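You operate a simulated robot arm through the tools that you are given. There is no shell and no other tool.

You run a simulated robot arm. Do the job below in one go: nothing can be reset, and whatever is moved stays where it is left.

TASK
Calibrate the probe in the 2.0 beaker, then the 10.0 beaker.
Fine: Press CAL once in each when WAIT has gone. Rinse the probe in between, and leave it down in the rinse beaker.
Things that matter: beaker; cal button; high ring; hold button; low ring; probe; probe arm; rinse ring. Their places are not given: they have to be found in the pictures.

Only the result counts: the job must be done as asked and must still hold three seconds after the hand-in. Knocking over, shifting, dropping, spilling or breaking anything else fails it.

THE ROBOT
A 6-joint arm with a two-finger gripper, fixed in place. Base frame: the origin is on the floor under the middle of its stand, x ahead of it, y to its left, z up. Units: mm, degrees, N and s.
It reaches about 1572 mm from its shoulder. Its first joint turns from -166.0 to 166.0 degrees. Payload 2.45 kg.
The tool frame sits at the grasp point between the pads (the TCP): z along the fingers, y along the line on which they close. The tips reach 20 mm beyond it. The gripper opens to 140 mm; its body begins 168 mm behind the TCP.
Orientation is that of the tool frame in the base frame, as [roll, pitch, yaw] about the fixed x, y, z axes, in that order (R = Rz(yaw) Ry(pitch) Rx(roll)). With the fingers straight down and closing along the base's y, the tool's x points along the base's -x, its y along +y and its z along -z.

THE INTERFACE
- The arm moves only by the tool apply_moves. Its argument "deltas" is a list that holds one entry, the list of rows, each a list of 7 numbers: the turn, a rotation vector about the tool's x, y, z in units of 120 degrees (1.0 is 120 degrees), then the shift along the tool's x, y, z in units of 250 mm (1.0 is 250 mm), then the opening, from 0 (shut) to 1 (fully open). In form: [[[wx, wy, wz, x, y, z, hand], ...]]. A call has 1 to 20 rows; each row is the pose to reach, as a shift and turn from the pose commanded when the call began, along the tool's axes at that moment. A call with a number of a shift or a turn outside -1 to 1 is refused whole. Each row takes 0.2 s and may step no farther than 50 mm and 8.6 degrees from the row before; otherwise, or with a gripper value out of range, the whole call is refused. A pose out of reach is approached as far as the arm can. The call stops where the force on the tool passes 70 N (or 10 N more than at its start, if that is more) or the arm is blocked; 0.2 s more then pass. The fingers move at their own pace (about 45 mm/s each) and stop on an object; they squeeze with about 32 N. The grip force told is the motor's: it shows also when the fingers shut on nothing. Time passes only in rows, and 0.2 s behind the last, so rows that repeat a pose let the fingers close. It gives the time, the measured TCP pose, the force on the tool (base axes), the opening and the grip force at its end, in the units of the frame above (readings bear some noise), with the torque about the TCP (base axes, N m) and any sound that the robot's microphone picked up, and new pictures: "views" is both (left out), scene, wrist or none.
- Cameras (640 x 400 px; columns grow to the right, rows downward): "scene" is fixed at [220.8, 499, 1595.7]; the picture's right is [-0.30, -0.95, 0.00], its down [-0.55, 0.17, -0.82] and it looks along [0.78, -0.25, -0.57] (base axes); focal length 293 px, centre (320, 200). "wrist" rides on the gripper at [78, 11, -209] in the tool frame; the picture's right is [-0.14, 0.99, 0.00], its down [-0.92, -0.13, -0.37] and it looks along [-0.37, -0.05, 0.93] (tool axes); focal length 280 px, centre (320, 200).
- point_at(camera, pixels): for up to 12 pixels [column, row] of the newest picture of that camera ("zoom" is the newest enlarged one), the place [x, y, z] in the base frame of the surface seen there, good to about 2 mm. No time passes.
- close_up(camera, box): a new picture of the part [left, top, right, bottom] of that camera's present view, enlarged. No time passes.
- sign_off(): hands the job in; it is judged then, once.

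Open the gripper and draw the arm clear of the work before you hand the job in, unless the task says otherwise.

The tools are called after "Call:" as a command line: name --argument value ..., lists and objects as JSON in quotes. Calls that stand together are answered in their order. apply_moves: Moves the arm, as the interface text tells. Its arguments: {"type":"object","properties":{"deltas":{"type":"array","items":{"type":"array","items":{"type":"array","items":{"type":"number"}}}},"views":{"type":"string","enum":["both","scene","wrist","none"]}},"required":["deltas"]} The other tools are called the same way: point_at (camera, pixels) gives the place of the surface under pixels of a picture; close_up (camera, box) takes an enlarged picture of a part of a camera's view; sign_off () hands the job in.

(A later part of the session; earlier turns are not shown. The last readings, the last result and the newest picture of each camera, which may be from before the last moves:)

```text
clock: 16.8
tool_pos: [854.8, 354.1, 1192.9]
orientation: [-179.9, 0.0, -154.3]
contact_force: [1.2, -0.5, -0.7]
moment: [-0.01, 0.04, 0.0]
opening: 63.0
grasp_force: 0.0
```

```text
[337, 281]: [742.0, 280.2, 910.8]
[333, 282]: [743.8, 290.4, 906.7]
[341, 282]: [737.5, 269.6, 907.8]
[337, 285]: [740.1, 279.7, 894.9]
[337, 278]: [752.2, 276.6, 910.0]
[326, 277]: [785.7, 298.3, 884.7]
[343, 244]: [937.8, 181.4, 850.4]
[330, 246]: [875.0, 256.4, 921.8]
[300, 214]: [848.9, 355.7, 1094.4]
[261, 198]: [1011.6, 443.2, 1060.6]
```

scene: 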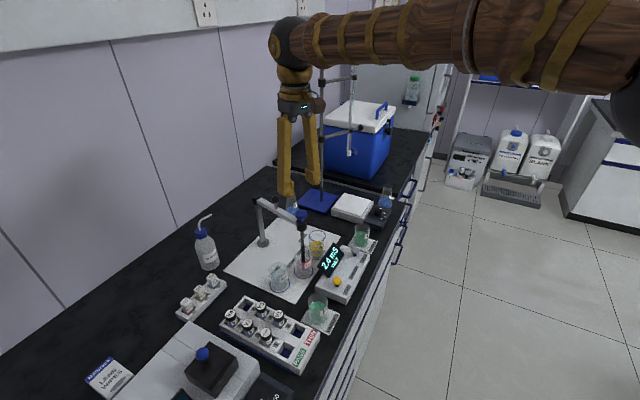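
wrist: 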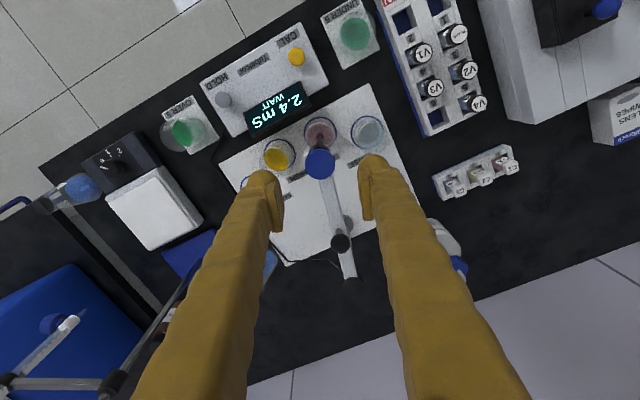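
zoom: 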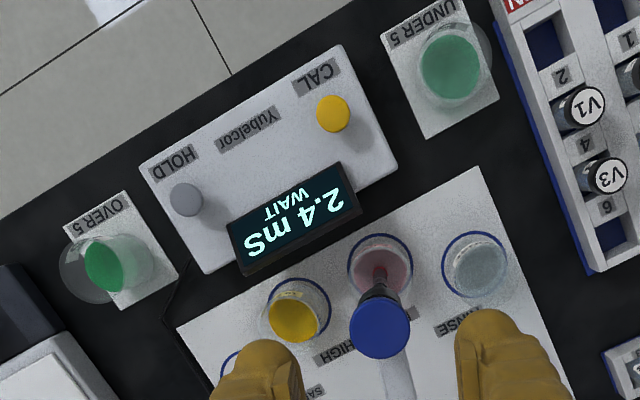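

CAL's centre is (744,279), top ≈910; the display edge runs ≈34 mm away from it, along 135°. I close the fingers, turn the hand to line up with the display, and hover over CAL with the tips ≈30 mm above it.

Call:
apply_moves --deltas '[[[0, 0, -0.052, 0.176, -0.026, 0, 0.3], [0, 0, -0.104, 0.352, -0.053, 0, 0.15], [0, 0, -0.156, 0.5277, -0.0794, 0, 0], [0, 0, -0.156, 0.5277, -0.0794, 0.18, 0], [0, 0, -0.156, 0.5277, -0.0794, 0.36, 0], [0, 0, -0.156, 0.5277, -0.0794, 0.54, 0], [0, 0, -0.156, 0.5277, -0.0794, 0.72, 0], [0, 0, -0.156, 0.5277, -0.0794, 0.9, 0], [0, 0, -0.156, 0.5277, -0.0794, 0.932, 0], [0, 0, -0.156, 0.5277, -0.0794, 0.932, 0]]]' --views "both"

Call:
close_up --camera "scene" --box '[260, 190, 400, 310]'

Call:
close_up --camera "wrist" --box '[220, 80, 420, 260]'

```text
clock: 19.0
tool_pos: [743.9, 277.5, 960.5]
orientation: [-179.9, 0.1, -135.8]
contact_force: [0.6, 0.3, -0.3]
moment: [0.02, 0.01, 0.01]
opening: 0.0
grasp_force: 29.6
```

scene: 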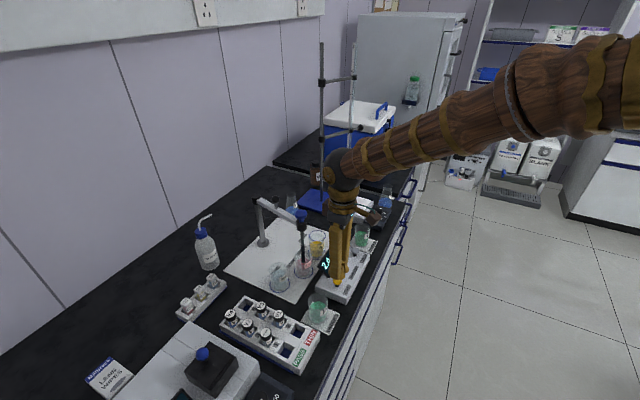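
wrist: 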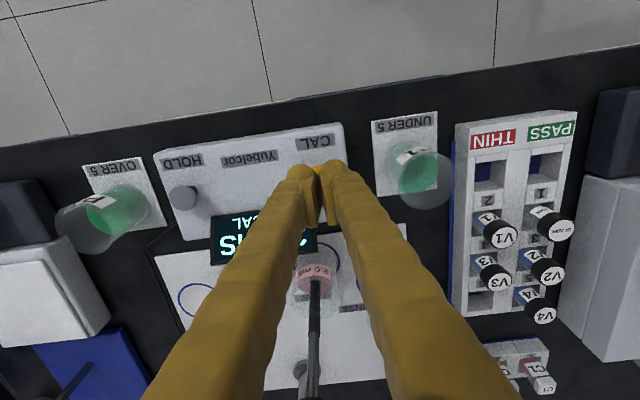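

```text
3.33 times, centred on (330, 250) of scene
```

zoom: 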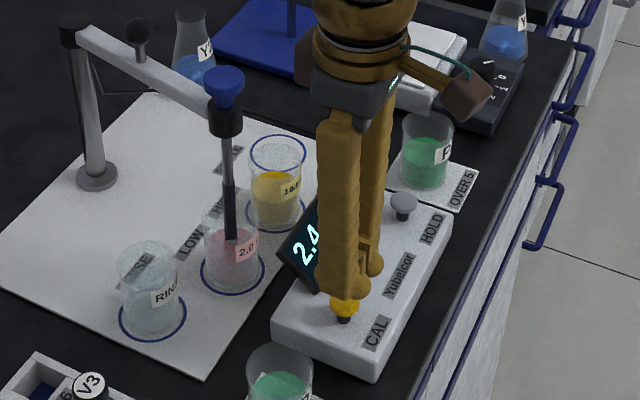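

```text
2.22 times, centred on (320, 170) of wrist
```

zoom: 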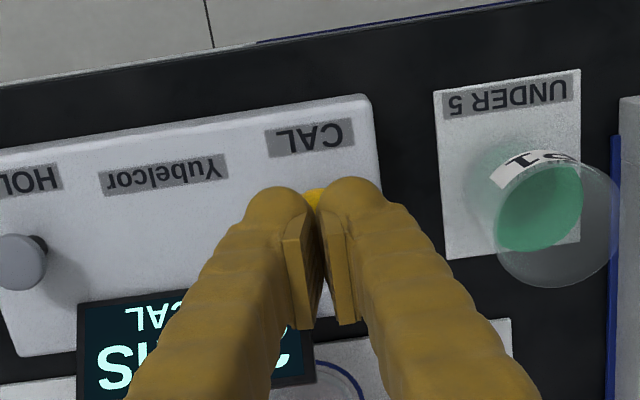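

TCP is over CAL (743.9,277.5). I need to read whether WAIT has gone, so I enlarge the visible part of the display.

Call:
close_up --camera "wrist" --box '[200, 200, 330, 280]'

Call:
close_up --camera "scene" --box '[310, 240, 360, 300]'

```text
4.92 times, centred on (265, 240) of wrist
```

zoom: 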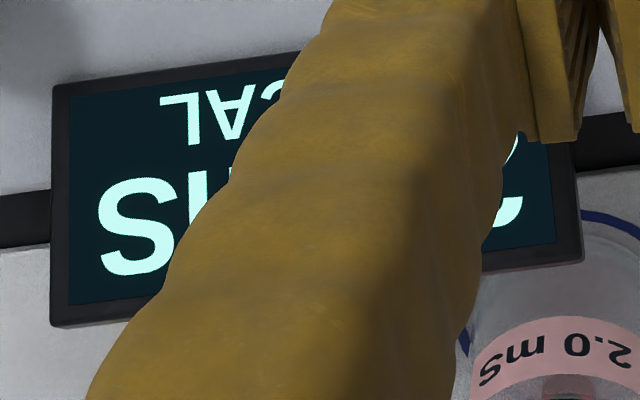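

```text
6.67 times, centred on (335, 270) of scene
```

zoom: 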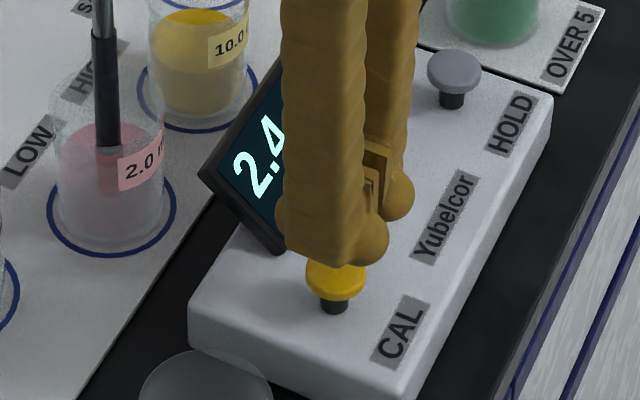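

The second line ends in "CAL" (so it is "NO CAL"; WAIT has gone). I press CAL: descend to the button and ~5 mm into it in small steps.

Call:
apply_moves --deltas '[[[0, 0, 0, -0.0053, 0.0032, 0.06, 0], [0, 0, 0, -0.0053, 0.0032, 0.1, 0], [0, 0, 0, -0.0053, 0.0032, 0.116, 0], [0, 0, 0, -0.0053, 0.0032, 0.124, 0], [0, 0, 0, -0.0053, 0.0032, 0.132, 0], [0, 0, 0, -0.0053, 0.0032, 0.14, 0]]]' --views "both"

Call:
close_up --camera "wrist" --box '[200, 180, 340, 290]'

Call:
close_up --camera "scene" --box '[310, 240, 360, 300]'

```text
clock: 20.4
tool_pos: [744.2, 279.8, 925.9]
orientation: [-179.9, 0.0, -135.8]
contact_force: [0.3, -0.7, 1.4]
moment: [-0.03, -0.02, 0.0]
opening: 6.2
grasp_force: 30.2
```

scene: 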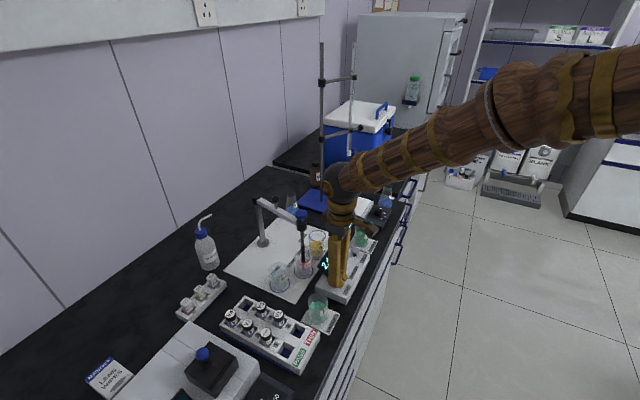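
wrist: 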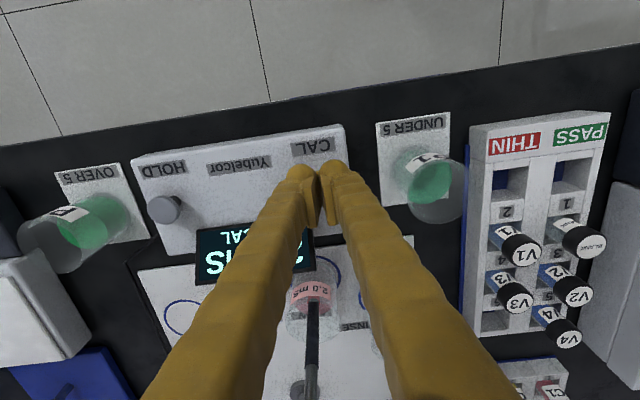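

```text
3.64 times, centred on (270, 235) of wrist
```

zoom: 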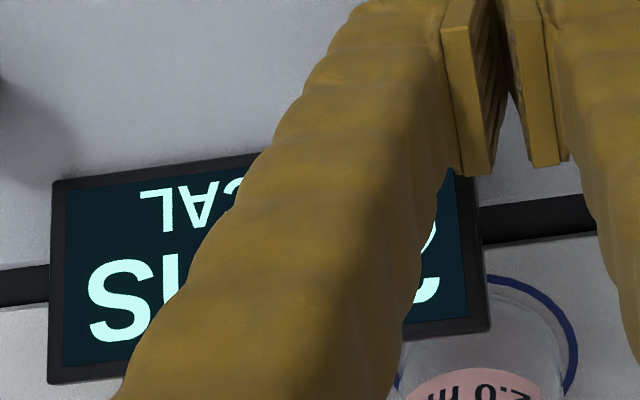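

```text
6.67 times, centred on (335, 270) of scene
```

zoom: 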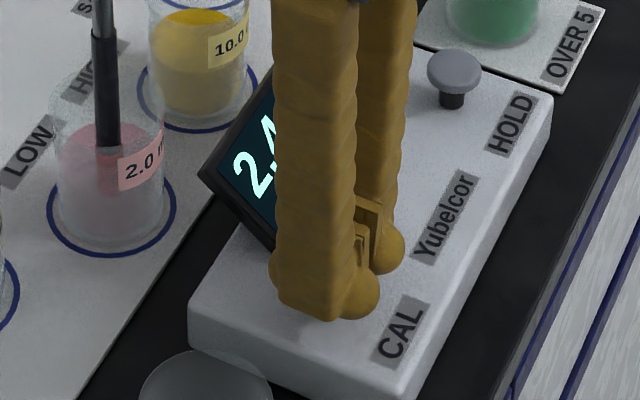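

The fingers were wedged open 6 mm by the button's dome and the force is only 1.4 N; the display still shows 2.4, so no press yet seems registered. I back up 40 mm to check display and button before trying with a single fingertip.

Call:
apply_moves --deltas '[[[0, 0, 0, 0, 0, -0.06, 0], [0, 0, 0, 0.12, 0, -0.16, 0], [0, 0, 0, 0.24, 0, -0.2, 0], [0, 0, 0, 0.24, 0, -0.2, 0]]]' --views "both"

Call:
close_up --camera "wrist" --box '[200, 180, 340, 290]'

Call:
close_up --camera "scene" --box '[300, 230, 370, 310]'

```text
clock: 21.4
tool_pos: [702.7, 237.7, 975.4]
orientation: [-179.9, 0.1, -135.7]
contact_force: [0.0, -0.1, 0.8]
moment: [0.0, 0.01, 0.02]
opening: 0.0
grasp_force: 29.4
```

scene: 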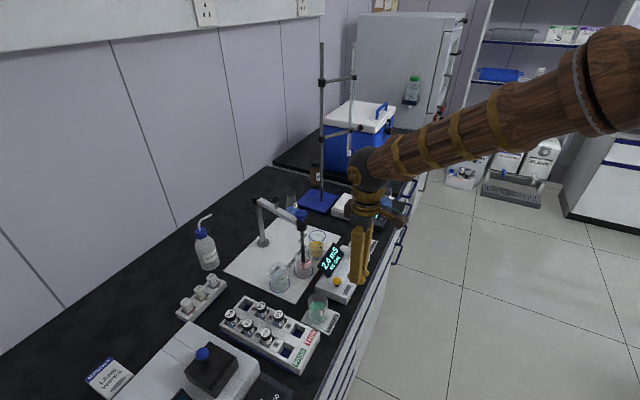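
wrist: 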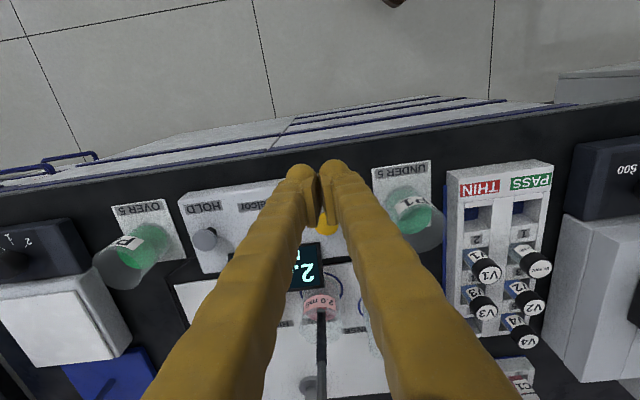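

```text
3.64 times, centred on (270, 235) of wrist
```

zoom: 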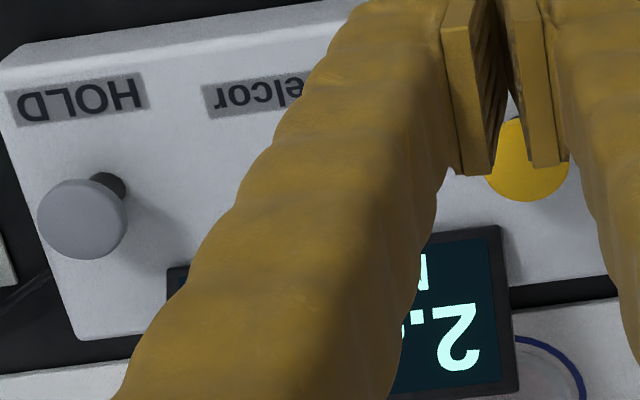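

```text
5.00 times, centred on (335, 270) of scene
```

zoom: 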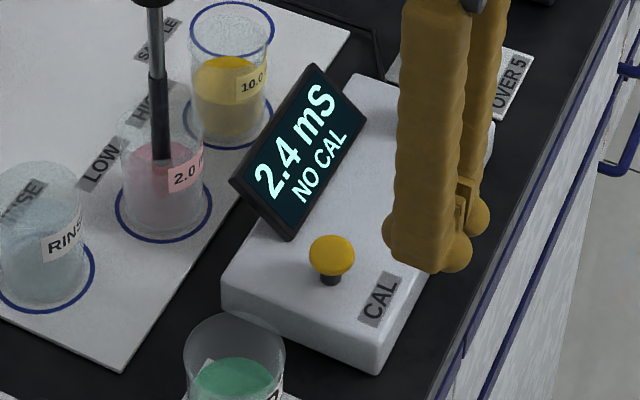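

Display clearly reads "2.4 mS NO CAL", so nothing was registered. I go back with the hand shifted 12 mm along its closing axis so that one fingertip, not the gap, is over CAL, and come down to just above contact.

Call:
apply_moves --deltas '[[[0, 0, 0, -0.12, -0.0228, 0, 0], [0, 0, 0, -0.2346, -0.0456, 0, 0], [0, 0, 0, -0.2346, -0.0456, 0.08, 0], [0, 0, 0, -0.2346, -0.0456, 0.14, 0], [0, 0, 0, -0.2346, -0.0456, 0.166, 0], [0, 0, 0, -0.2346, -0.0456, 0.166, 0]]]' --views "both"

Call:
close_up --camera "scene" --box '[300, 230, 370, 310]'

Call:
close_up --camera "wrist" --box '[240, 110, 400, 240]'

```text
clock: 22.8
tool_pos: [752.2, 269.5, 934.3]
orientation: [-179.9, -0.1, -135.7]
contact_force: [0.6, 0.0, -0.6]
moment: [0.01, 0.0, -0.02]
opening: 0.0
grasp_force: 29.4
```

scene: 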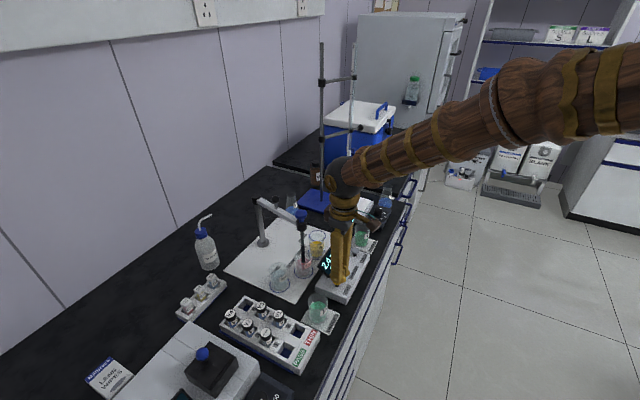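
wrist: 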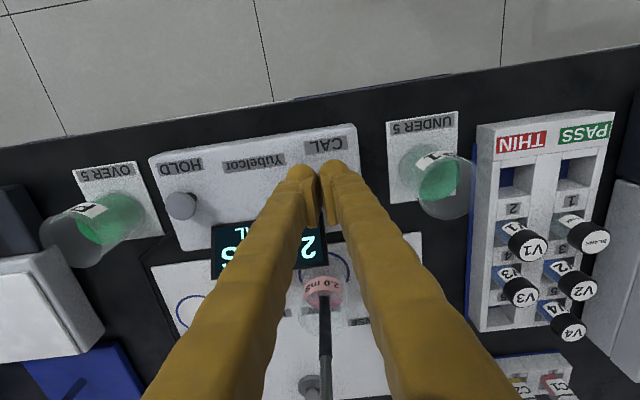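

```text
5.00 times, centred on (335, 270) of scene
```

zoom: 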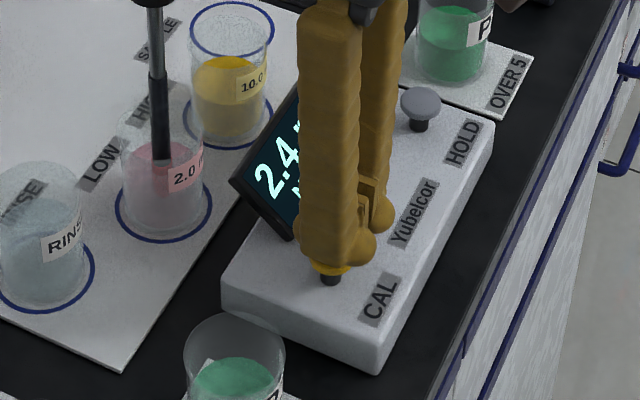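

```text
3.08 times, centred on (320, 175) of wrist
```

zoom: 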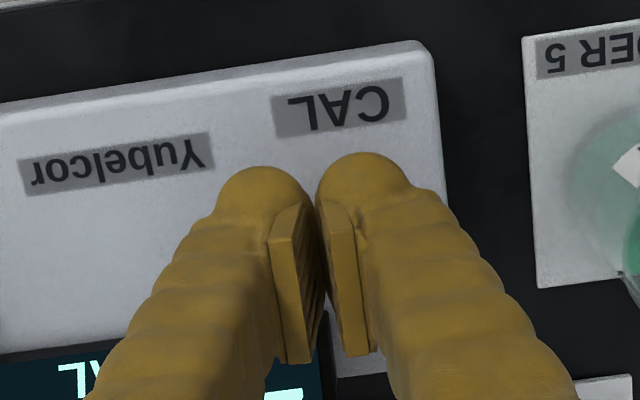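

The right-hand finger is now over the yellow button (scene zoom (330,265)). I press down 8 mm in small steps and read force and display.

Call:
apply_moves --deltas '[[[0, 0, 0, 0, 0, 0.008, 0], [0, 0, 0, 0, 0, 0.016, 0], [0, 0, 0, 0, 0, 0.024, 0], [0, 0, 0, 0, 0, 0.032, 0]]]' --views "both"

Call:
close_up --camera "scene" --box '[300, 230, 370, 310]'

Call:
close_up --camera "wrist" --box '[200, 180, 340, 290]'

```text
clock: 23.8
tool_pos: [752.2, 270.3, 926.9]
orientation: [-179.9, 0.2, -135.7]
contact_force: [0.4, -0.6, 1.3]
moment: [0.03, 0.01, 0.03]
opening: 0.0
grasp_force: 29.1
```

scene: 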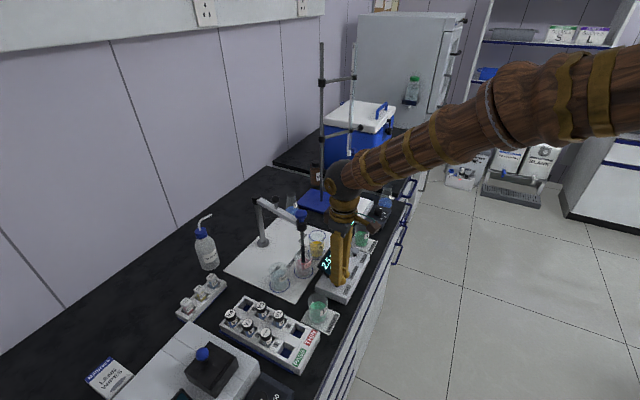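
wrist: 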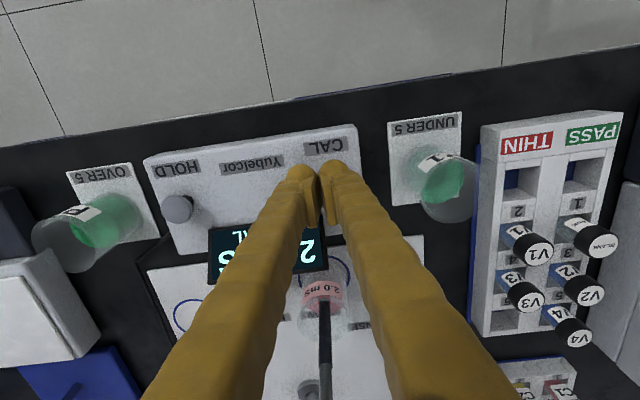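

```text
5.00 times, centred on (335, 270) of scene
```

zoom: 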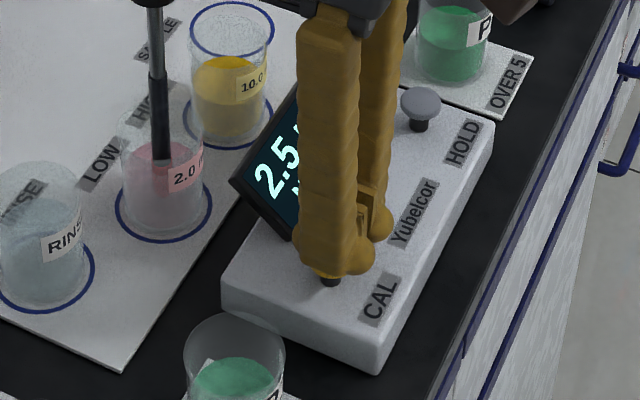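

```text
3.64 times, centred on (270, 235) of wrist
```

zoom: 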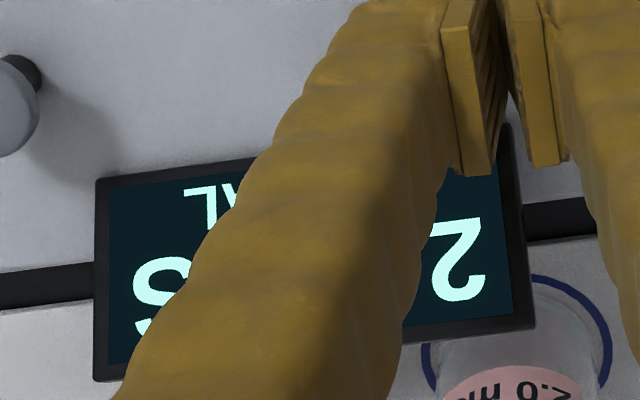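

Force is only ~1.3 N (just touching) and the display still shows CAL text with 2.5. I press 4 mm further in small steps.

Call:
apply_moves --deltas '[[[0, 0, 0, 0, 0, 0.006, 0], [0, 0, 0, 0, 0, 0.012, 0], [0, 0, 0, 0, 0, 0.016, 0]]]' --views "both"

Call:
close_up --camera "scene" --box '[300, 230, 370, 310]'

Call:
close_up --camera "wrist" --box '[200, 180, 340, 290]'

```text
clock: 24.6
tool_pos: [751.4, 271.4, 923.6]
orientation: [-179.9, 0.1, -135.7]
contact_force: [0.0, -0.3, 2.0]
moment: [0.01, -0.02, 0.0]
opening: 0.2
grasp_force: 29.4
```

scene: 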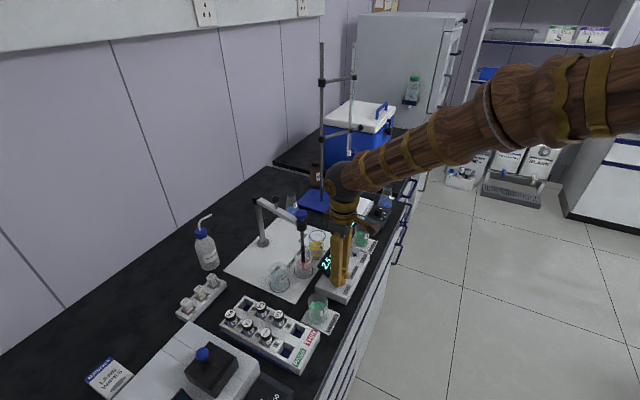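
wrist: 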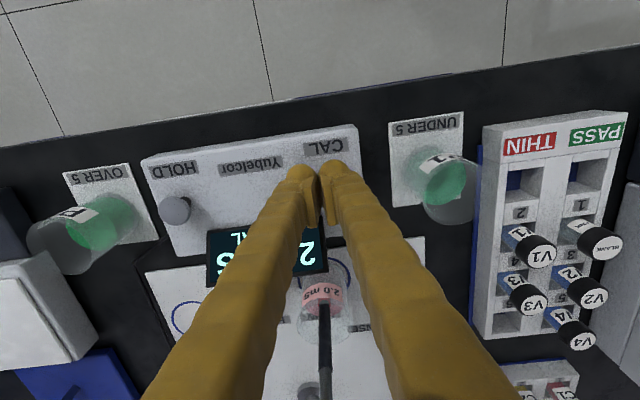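

```text
5.00 times, centred on (335, 270) of scene
```

zoom: 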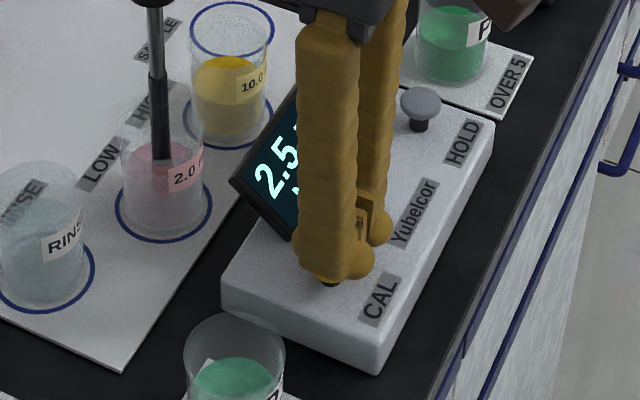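

```text
3.64 times, centred on (270, 235) of wrist
```

zoom: 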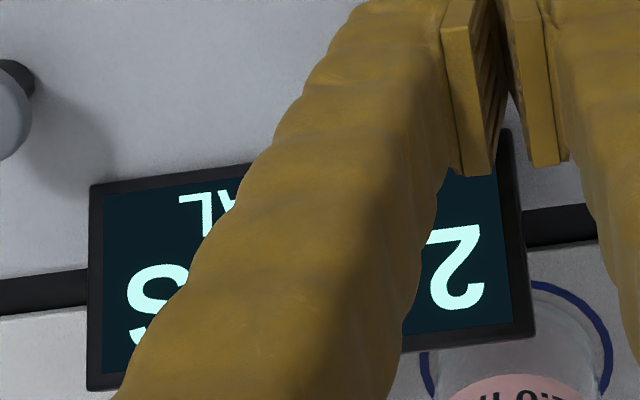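

Force rises gently (2.0 N), so the button is travelling on a soft spring. I press on in 1.5 mm steps, another 4.5 mm.

Call:
apply_moves --deltas '[[[0, 0, 0, 0, 0, 0.006, 0], [0, 0, 0, 0, 0, 0.012, 0], [0, 0, 0, 0, 0, 0.018, 0]]]' --views "both"

Call:
close_up --camera "scene" --box '[300, 230, 370, 310]'

Call:
close_up --camera "wrist" --box '[200, 180, 340, 290]'

```text
clock: 25.4
tool_pos: [750.9, 270.2, 918.1]
orientation: [-179.9, 0.1, -135.8]
contact_force: [0.4, 1.0, 2.4]
moment: [0.05, -0.01, -0.05]
opening: 0.0
grasp_force: 29.3
heard: click
```

scene: 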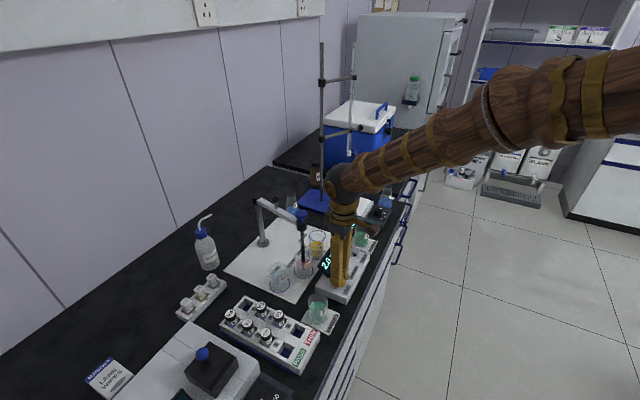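
wrist: 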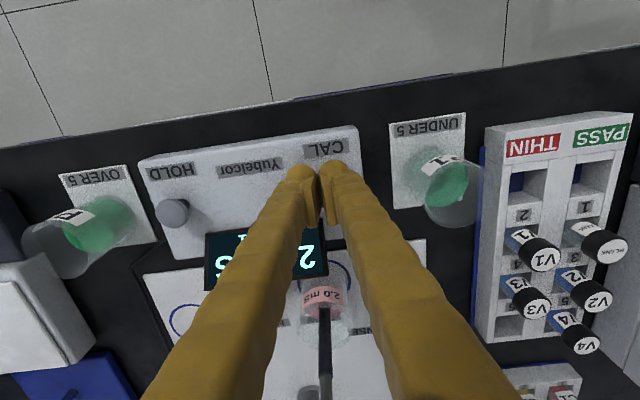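

```text
5.00 times, centred on (335, 270) of scene
```

zoom: 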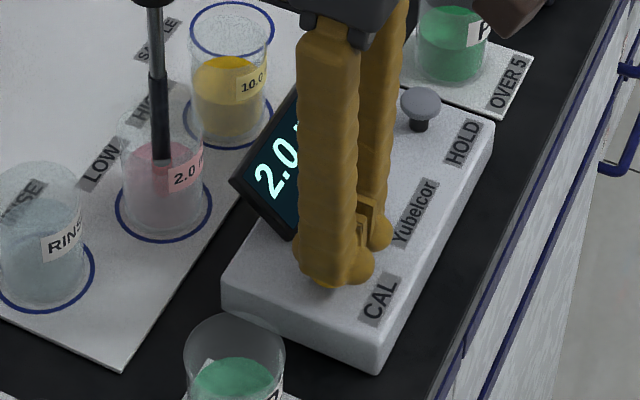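

```text
3.64 times, centred on (270, 235) of wrist
```

zoom: 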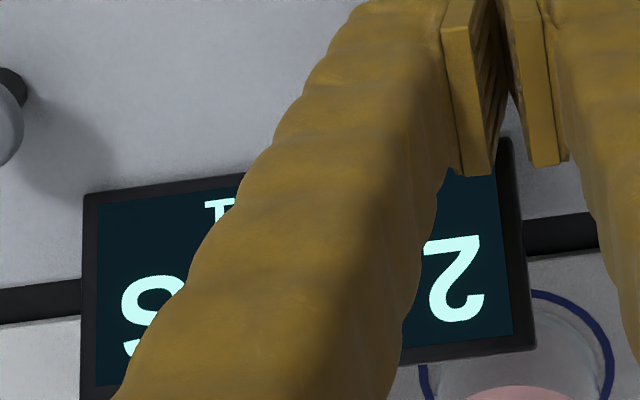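

A click was heard; the reading jumped to 2.0 and the second line changed, so the low point is taken. I rise straight up to release the button, then return over the probe cap at the low ring with the hand turned back and opened.

Call:
apply_moves --deltas '[[[0, 0, 0, 0, 0, -0.1, 0], [0, 0, 0, 0, 0, -0.28, 0], [0, 0, 0, 0, 0, -0.46, 0], [0, 0, 0, 0, 0, -0.64, 0], [0, 0, 0, 0, 0, -0.82, 0], [0, 0, 0, 0, 0, -0.98, 0], [0, 0, 0.052, -0.175, -0.0163, -0.98, 0.2], [0, 0, 0.104, -0.35, -0.0325, -0.98, 0.4], [0, 0, 0.156, -0.5253, -0.0488, -0.98, 0.5], [0, 0, 0.156, -0.5253, -0.0488, -0.98, 0.5], [0, 0, 0.156, -0.5253, -0.0488, -0.98, 0.5]]]' --views "both"

Call:
close_up --camera "wrist" --box '[200, 60, 400, 230]'

Call:
close_up --camera "scene" --box '[260, 190, 380, 310]'

```text
clock: 27.8
tool_pos: [852.2, 352.8, 1162.6]
orientation: [-179.9, 0.1, -154.4]
contact_force: [0.2, -0.9, 0.7]
moment: [0.02, -0.01, 0.01]
opening: 69.8
grasp_force: 0.1
```

scene: 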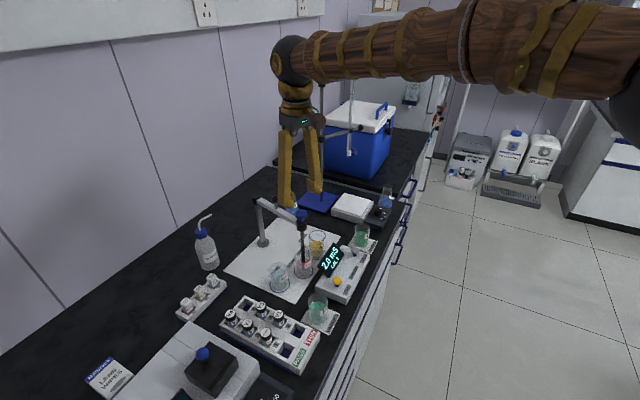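
wrist: 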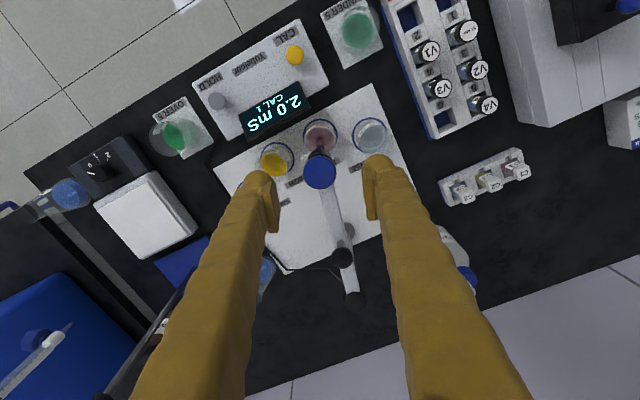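

```text
2.35 times, centred on (300, 145) of wrist
```

zoom: 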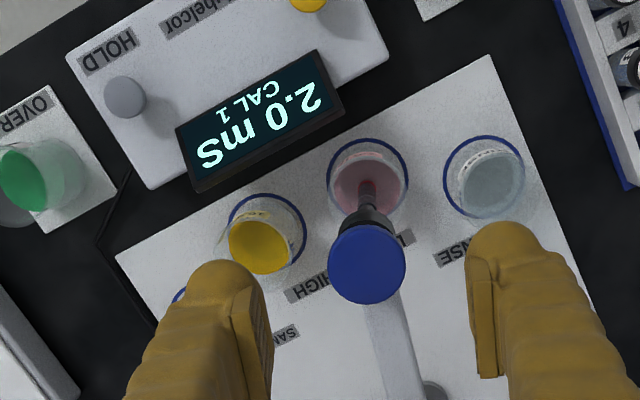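

```text
3.33 times, centred on (320, 250) of scene
```

zoom: 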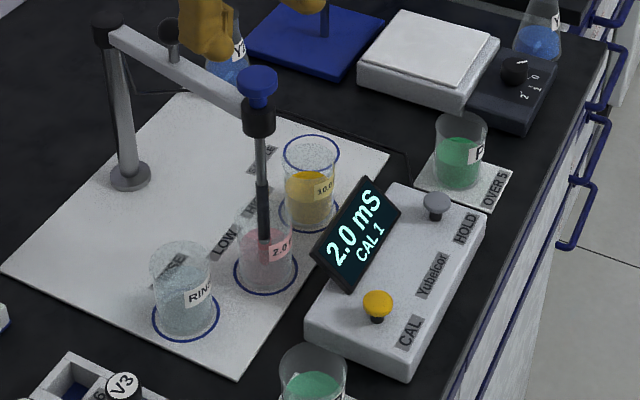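

Display: "2.0 mS CAL 1". Now I measure the cap's exact place before re-gripping it.

Call:
point_at --camera "wrist" --pixels '[[320, 170], [306, 170], [334, 170], [320, 158], [320, 185], [342, 257], [352, 298]]'

```text
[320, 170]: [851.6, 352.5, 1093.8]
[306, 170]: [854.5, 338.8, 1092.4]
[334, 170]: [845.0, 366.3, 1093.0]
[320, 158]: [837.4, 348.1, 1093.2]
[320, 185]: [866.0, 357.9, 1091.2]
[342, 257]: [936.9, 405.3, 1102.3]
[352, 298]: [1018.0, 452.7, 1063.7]
```

The cap centre (≈852,353) is under the TCP. I descend to z≈1083 and close on the cap.

Call:
apply_moves --deltas '[[[0, 0, 0, -0.003, 0, 0.1, 0.5], [0, 0, 0, -0.003, 0, 0.2, 0.5], [0, 0, 0, -0.003, 0, 0.27, 0.5], [0, 0, 0, -0.003, 0, 0.318, 0.5], [0, 0, 0, -0.003, 0, 0.318, 0.35], [0, 0, 0, -0.003, 0, 0.318, 0.2], [0, 0, 0, -0.003, 0, 0.318, 0.1], [0, 0, 0, -0.003, 0, 0.318, 0], [0, 0, 0, -0.003, 0, 0.318, 0], [0, 0, 0, -0.003, 0, 0.318, 0]]]' --views "both"

```text
clock: 30.0
tool_pos: [855.2, 353.7, 1084.3]
orientation: [-179.9, 0.0, -154.4]
contact_force: [-0.6, -2.0, -1.0]
moment: [0.01, 0.03, -0.17]
opening: 30.9
grasp_force: 45.4
```

scene: 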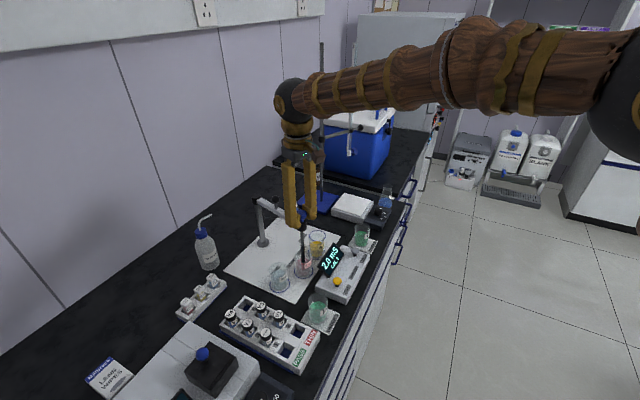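
wrist: 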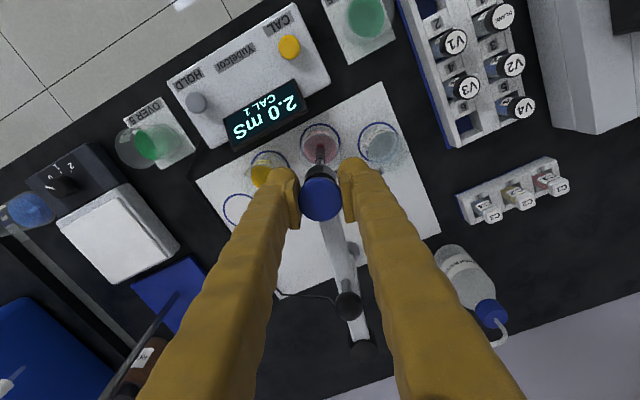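

The cap is gripped again (30.9 mm). I lift 76 mm with a slight inward drift (1.2 mm) to follow the slide, then check force.

Call:
apply_moves --deltas '[[[0, 0, 0, 0, 0, -0.03, 0], [0, 0, 0, -0.001, 0, -0.07, 0], [0, 0, 0, -0.002, 0, -0.11, 0], [0, 0, 0, -0.003, 0, -0.15, 0], [0, 0, 0, -0.004, 0, -0.19, 0], [0, 0, 0, -0.004, 0, -0.23, 0], [0, 0, 0, -0.005, 0, -0.27, 0], [0, 0, 0, -0.005, 0, -0.304, 0], [0, 0, 0, -0.005, 0, -0.304, 0]]]' --views "both"

Call:
close_up --camera "scene" --box '[260, 190, 350, 300]'

```text
clock: 32.0
tool_pos: [855.3, 354.2, 1159.1]
orientation: [-179.8, 0.1, -154.4]
contact_force: [-32.5, -21.8, 2.1]
moment: [0.28, -0.53, -0.27]
opening: 31.1
grasp_force: 44.3
```

scene: 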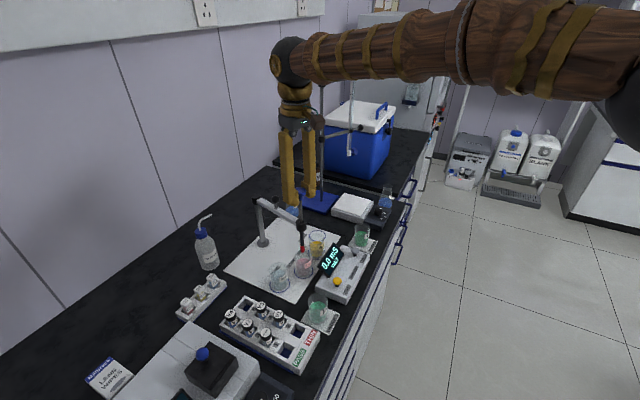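
wrist: 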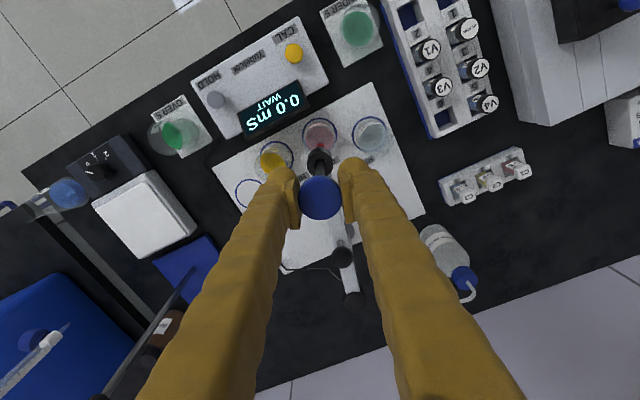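

```text
3.64 times, centred on (305, 245) of scene
```

zoom: 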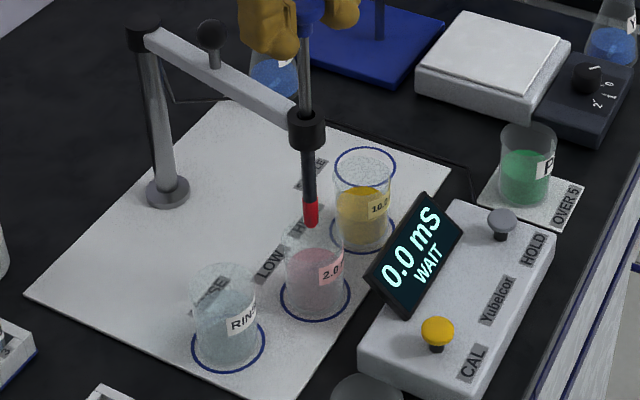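

The probe is out of the 2.0 beaker with a red-wetted tip; the side force is 39 N outward, so I shift 1.5 mm outward, raise 2.5 mm, and swing half-way back toward the rinse ring.

Call:
apply_moves --deltas '[[[0, 0, 0, 0.006, -0.0007, -0.01, 0], [0, 0, 0.02667, 0.0102, 0.0445, -0.01, 0], [0, 0, 0.05333, 0.0119, 0.09, -0.01, 0], [0, 0, 0.08, 0.0111, 0.1357, -0.01, 0], [0, 0, 0.10667, 0.0077, 0.181, -0.01, 0]]]' --views "none"

```text
clock: 33.2
tool_pos: [834.8, 395.6, 1160.9]
orientation: [179.9, 0.2, -167.3]
contact_force: [34.6, 10.7, -8.8]
moment: [-0.06, -0.09, -0.17]
opening: 31.1
grasp_force: 45.6
```

Side force flipped to +36 N inward, so the correction was twice too much. I take back 0.7 mm and finish the remaining 12.8° to the rinse ring.

Call:
apply_moves --deltas '[[[0, 0, 0, -0.0028, 0.0003, 0, 0], [0, 0, 0.02667, 0.0014, 0.0453, 0, 0], [0, 0, 0.05333, 0.0031, 0.0903, 0, 0], [0, 0, 0.08, 0.0023, 0.1354, 0, 0], [0, 0, 0.10667, -0.0011, 0.1803, 0, 0], [0, 0, 0.10667, -0.0011, 0.1803, 0, 0]]]' --views "both"

Call:
close_up --camera "scene" --box '[240, 190, 330, 300]'

Call:
close_up --camera "wrist" --box '[240, 80, 400, 230]'

```text
clock: 34.6
tool_pos: [825.5, 439.0, 1160.6]
orientation: [-180.0, 0.1, 179.9]
contact_force: [34.7, 2.4, 0.9]
moment: [0.0, -0.05, -0.25]
opening: 30.8
grasp_force: 45.3
```

scene: 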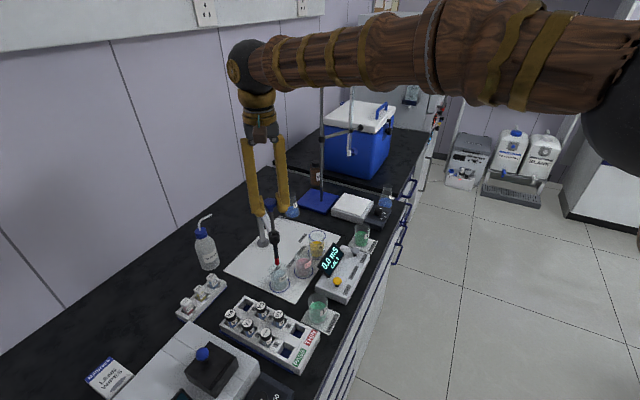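
wrist: 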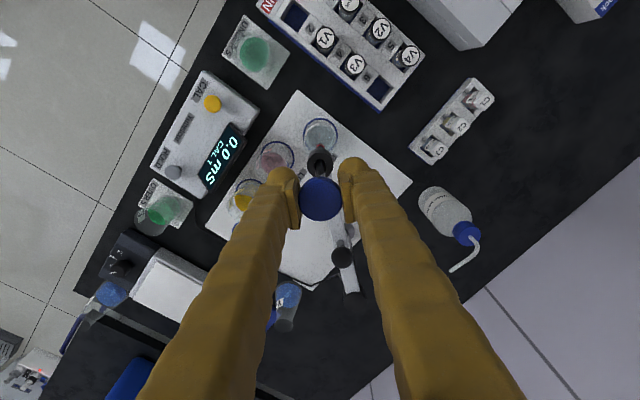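

```text
3.64 times, centred on (285, 245) of scene
```

zoom: 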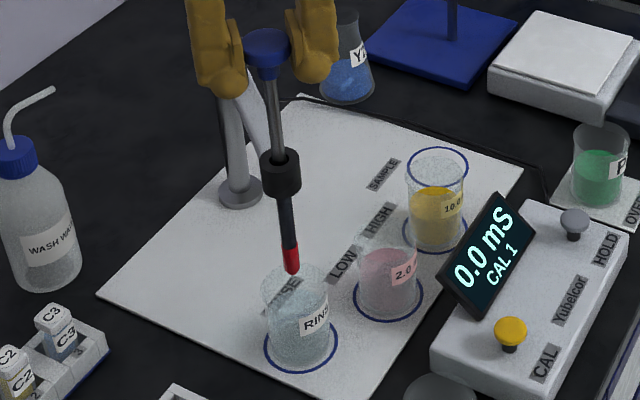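

```text
2.67 times, centred on (320, 155) of wrist
```

zoom: 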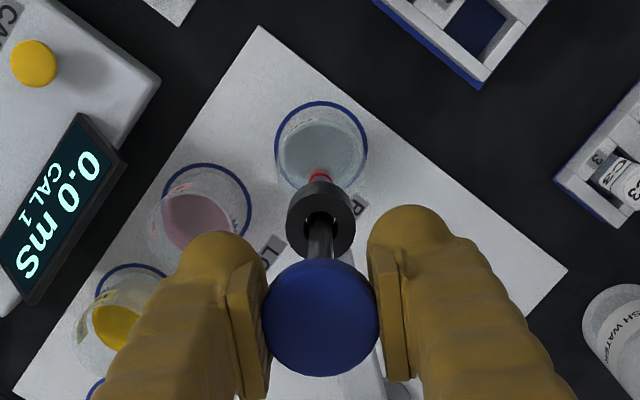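

The red tip is right over the rinse beaker. I lower 38 mm with a 0.7 mm inward relief and check the force.

Call:
apply_moves --deltas '[[[0, 0, 0, -0.003, 0, 0.02, 0], [0, 0, 0, -0.003, 0, 0.06, 0], [0, 0, 0, -0.003, 0, 0.1, 0], [0, 0, 0, -0.003, 0, 0.15, 0], [0, 0, 0, -0.003, 0, 0.15, 0]]]' --views "scene"

Call:
close_up --camera "scene" --box '[240, 190, 330, 300]'

```text
clock: 35.8
tool_pos: [824.6, 439.4, 1123.9]
orientation: [-180.0, 0.0, 180.0]
contact_force: [6.2, -1.5, -2.1]
moment: [0.04, 0.22, -0.3]
opening: 31.3
grasp_force: 44.9
```

scene: 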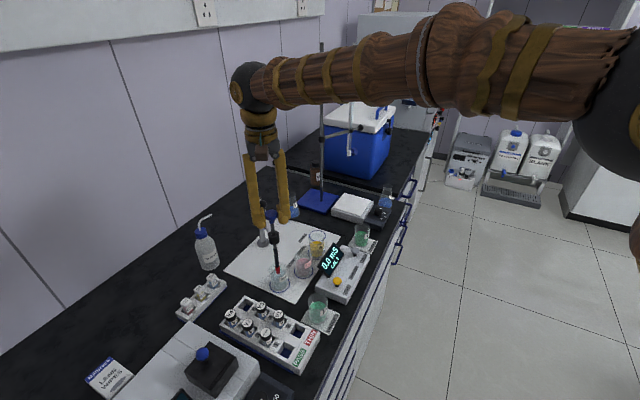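

```text
3.64 times, centred on (285, 245) of scene
```

zoom: 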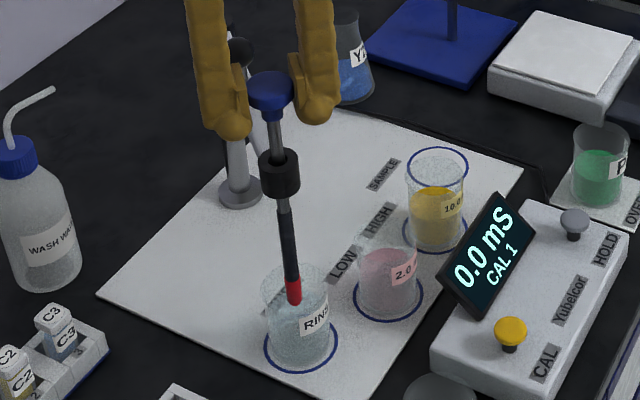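

Force is low (6 N) and the tip is inside the rinse beaker. I lower the remaining 38 mm and let it stand in the rinse for a few seconds.

Call:
apply_moves --deltas '[[[0, 0, 0, 0, 0, 0.04, 0], [0, 0, 0, 0, 0, 0.08, 0], [0, 0, 0, 0, 0, 0.12, 0], [0, 0, 0, 0, 0, 0.144, 0], [0, 0, 0, 0, 0, 0.152, 0], [0, 0, 0, 0, 0, 0.152, 0], [0, 0, 0, 0, 0, 0.152, 0], [0, 0, 0, 0, 0, 0.152, 0], [0, 0, 0, 0, 0, 0.152, 0], [0, 0, 0, 0, 0, 0.152, 0], [0, 0, 0, 0, 0, 0.152, 0], [0, 0, 0, 0, 0, 0.152, 0], [0, 0, 0, 0, 0, 0.152, 0], [0, 0, 0, 0, 0, 0.152, 0], [0, 0, 0, 0, 0, 0.152, 0], [0, 0, 0, 0, 0, 0.152, 0], [0, 0, 0, 0, 0, 0.152, 0], [0, 0, 0, 0, 0, 0.152, 0], [0, 0, 0, 0, 0, 0.152, 0], [0, 0, 0, 0, 0, 0.152, 0]]]' --views "both"

Call:
close_up --camera "scene" --box '[240, 190, 330, 300]'

```text
clock: 40.0
tool_pos: [825.5, 437.5, 1086.2]
orientation: [180.0, 0.1, -180.0]
contact_force: [-23.9, -3.7, 0.5]
moment: [-0.01, -0.1, -0.19]
opening: 30.8
grasp_force: 44.7
```

scene: 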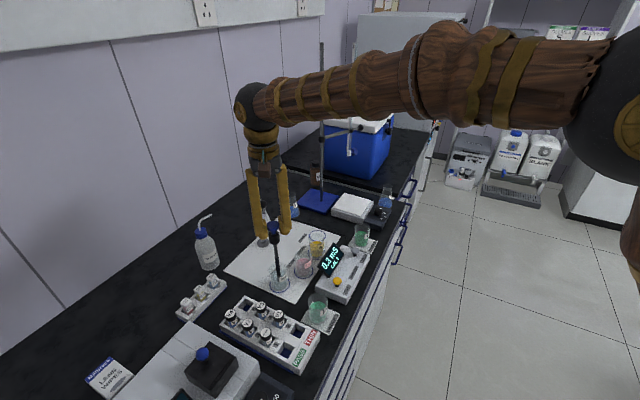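
wrist: 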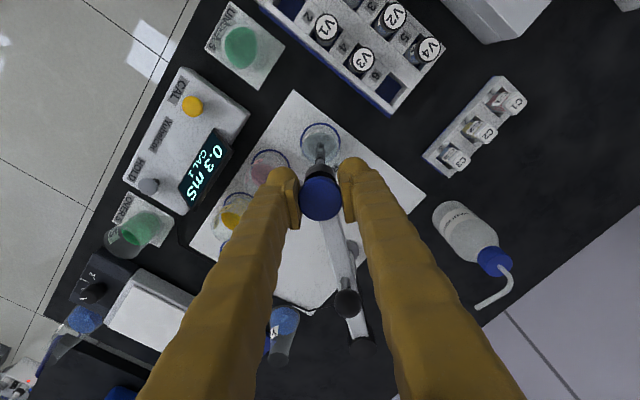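

```text
3.64 times, centred on (285, 245) of scene
```

zoom: 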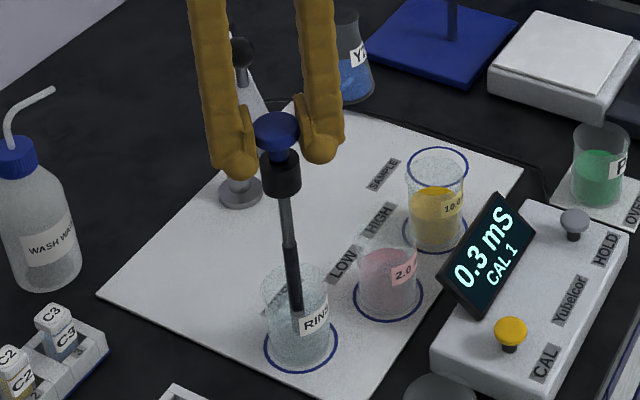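

The red is gone and the display reads 0.3 mS CAL 1. I lift the probe 75 mm out of the rinse and check that the tip is clean.

Call:
apply_moves --deltas '[[[0, 0, 0, 0, 0, -0.03, 0], [0, 0, 0, 0, 0, -0.07, 0], [0, 0, 0, 0, 0, -0.11, 0], [0, 0, 0, 0, 0, -0.15, 0], [0, 0, 0, 0, 0, -0.19, 0], [0, 0, 0, 0, 0, -0.23, 0], [0, 0, 0, 0, 0, -0.27, 0], [0, 0, 0, 0, 0, -0.3, 0], [0, 0, 0, 0, 0, -0.3, 0]]]' --views "both"

Call:
close_up --camera "scene" --box '[240, 190, 330, 300]'

```text
clock: 42.0
tool_pos: [825.8, 438.0, 1162.3]
orientation: [-180.0, 0.1, 180.0]
contact_force: [-4.5, -2.3, 0.3]
moment: [0.01, -0.02, -0.3]
opening: 31.0
grasp_force: 45.3
```

scene: 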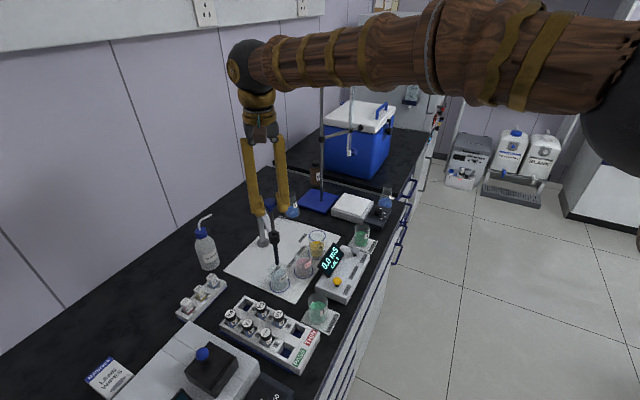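
wrist: 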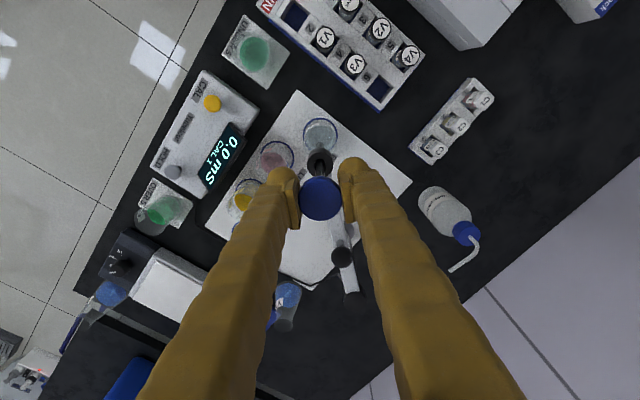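

```text
3.64 times, centred on (285, 245) of scene
```

zoom: 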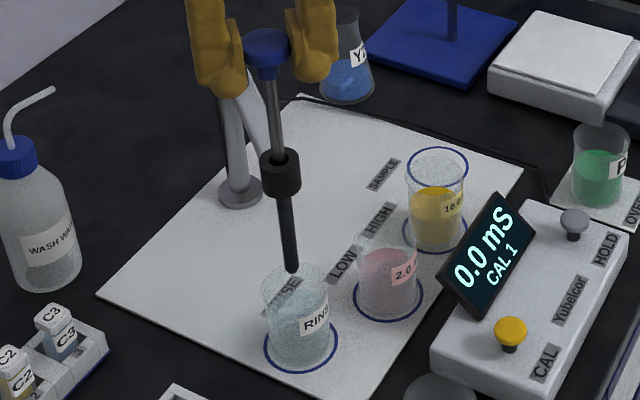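

The tip is clean and the force is near zero at z 1162. I swing 25.6° (over the low ring), first leg toward the high ring.

Call:
apply_moves --deltas '[[[0, 0, -0.02667, -0.0067, -0.0447, 0, 0], [0, 0, -0.05333, -0.0159, -0.089, 0, 0], [0, 0, -0.08, -0.0276, -0.1327, 0, 0], [0, 0, -0.10667, -0.0417, -0.1757, 0, 0], [0, 0, -0.13333, -0.0582, -0.2178, 0, 0], [0, 0, -0.16, -0.0769, -0.259, 0, 0], [0, 0, -0.18667, -0.098, -0.299, 0, 0], [0, 0, -0.21333, -0.1213, -0.3378, 0, 0]]]' --views "scene"

Call:
close_up --camera "scene" --box '[260, 190, 350, 300]'

```text
clock: 43.8
tool_pos: [856.1, 354.4, 1161.8]
orientation: [-179.9, 0.1, -154.4]
contact_force: [-18.1, -13.4, -0.1]
moment: [0.08, -0.05, -0.45]
opening: 30.8
grasp_force: 45.2
```

scene: 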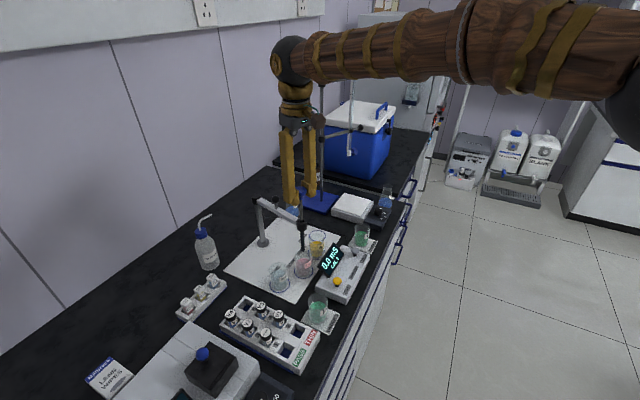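

```text
3.64 times, centred on (305, 245) of scene
```

zoom: 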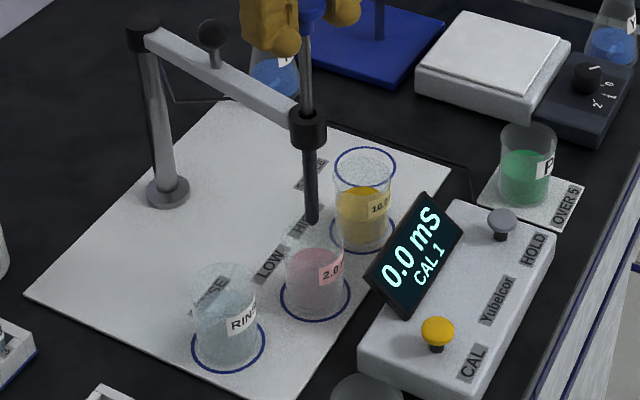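

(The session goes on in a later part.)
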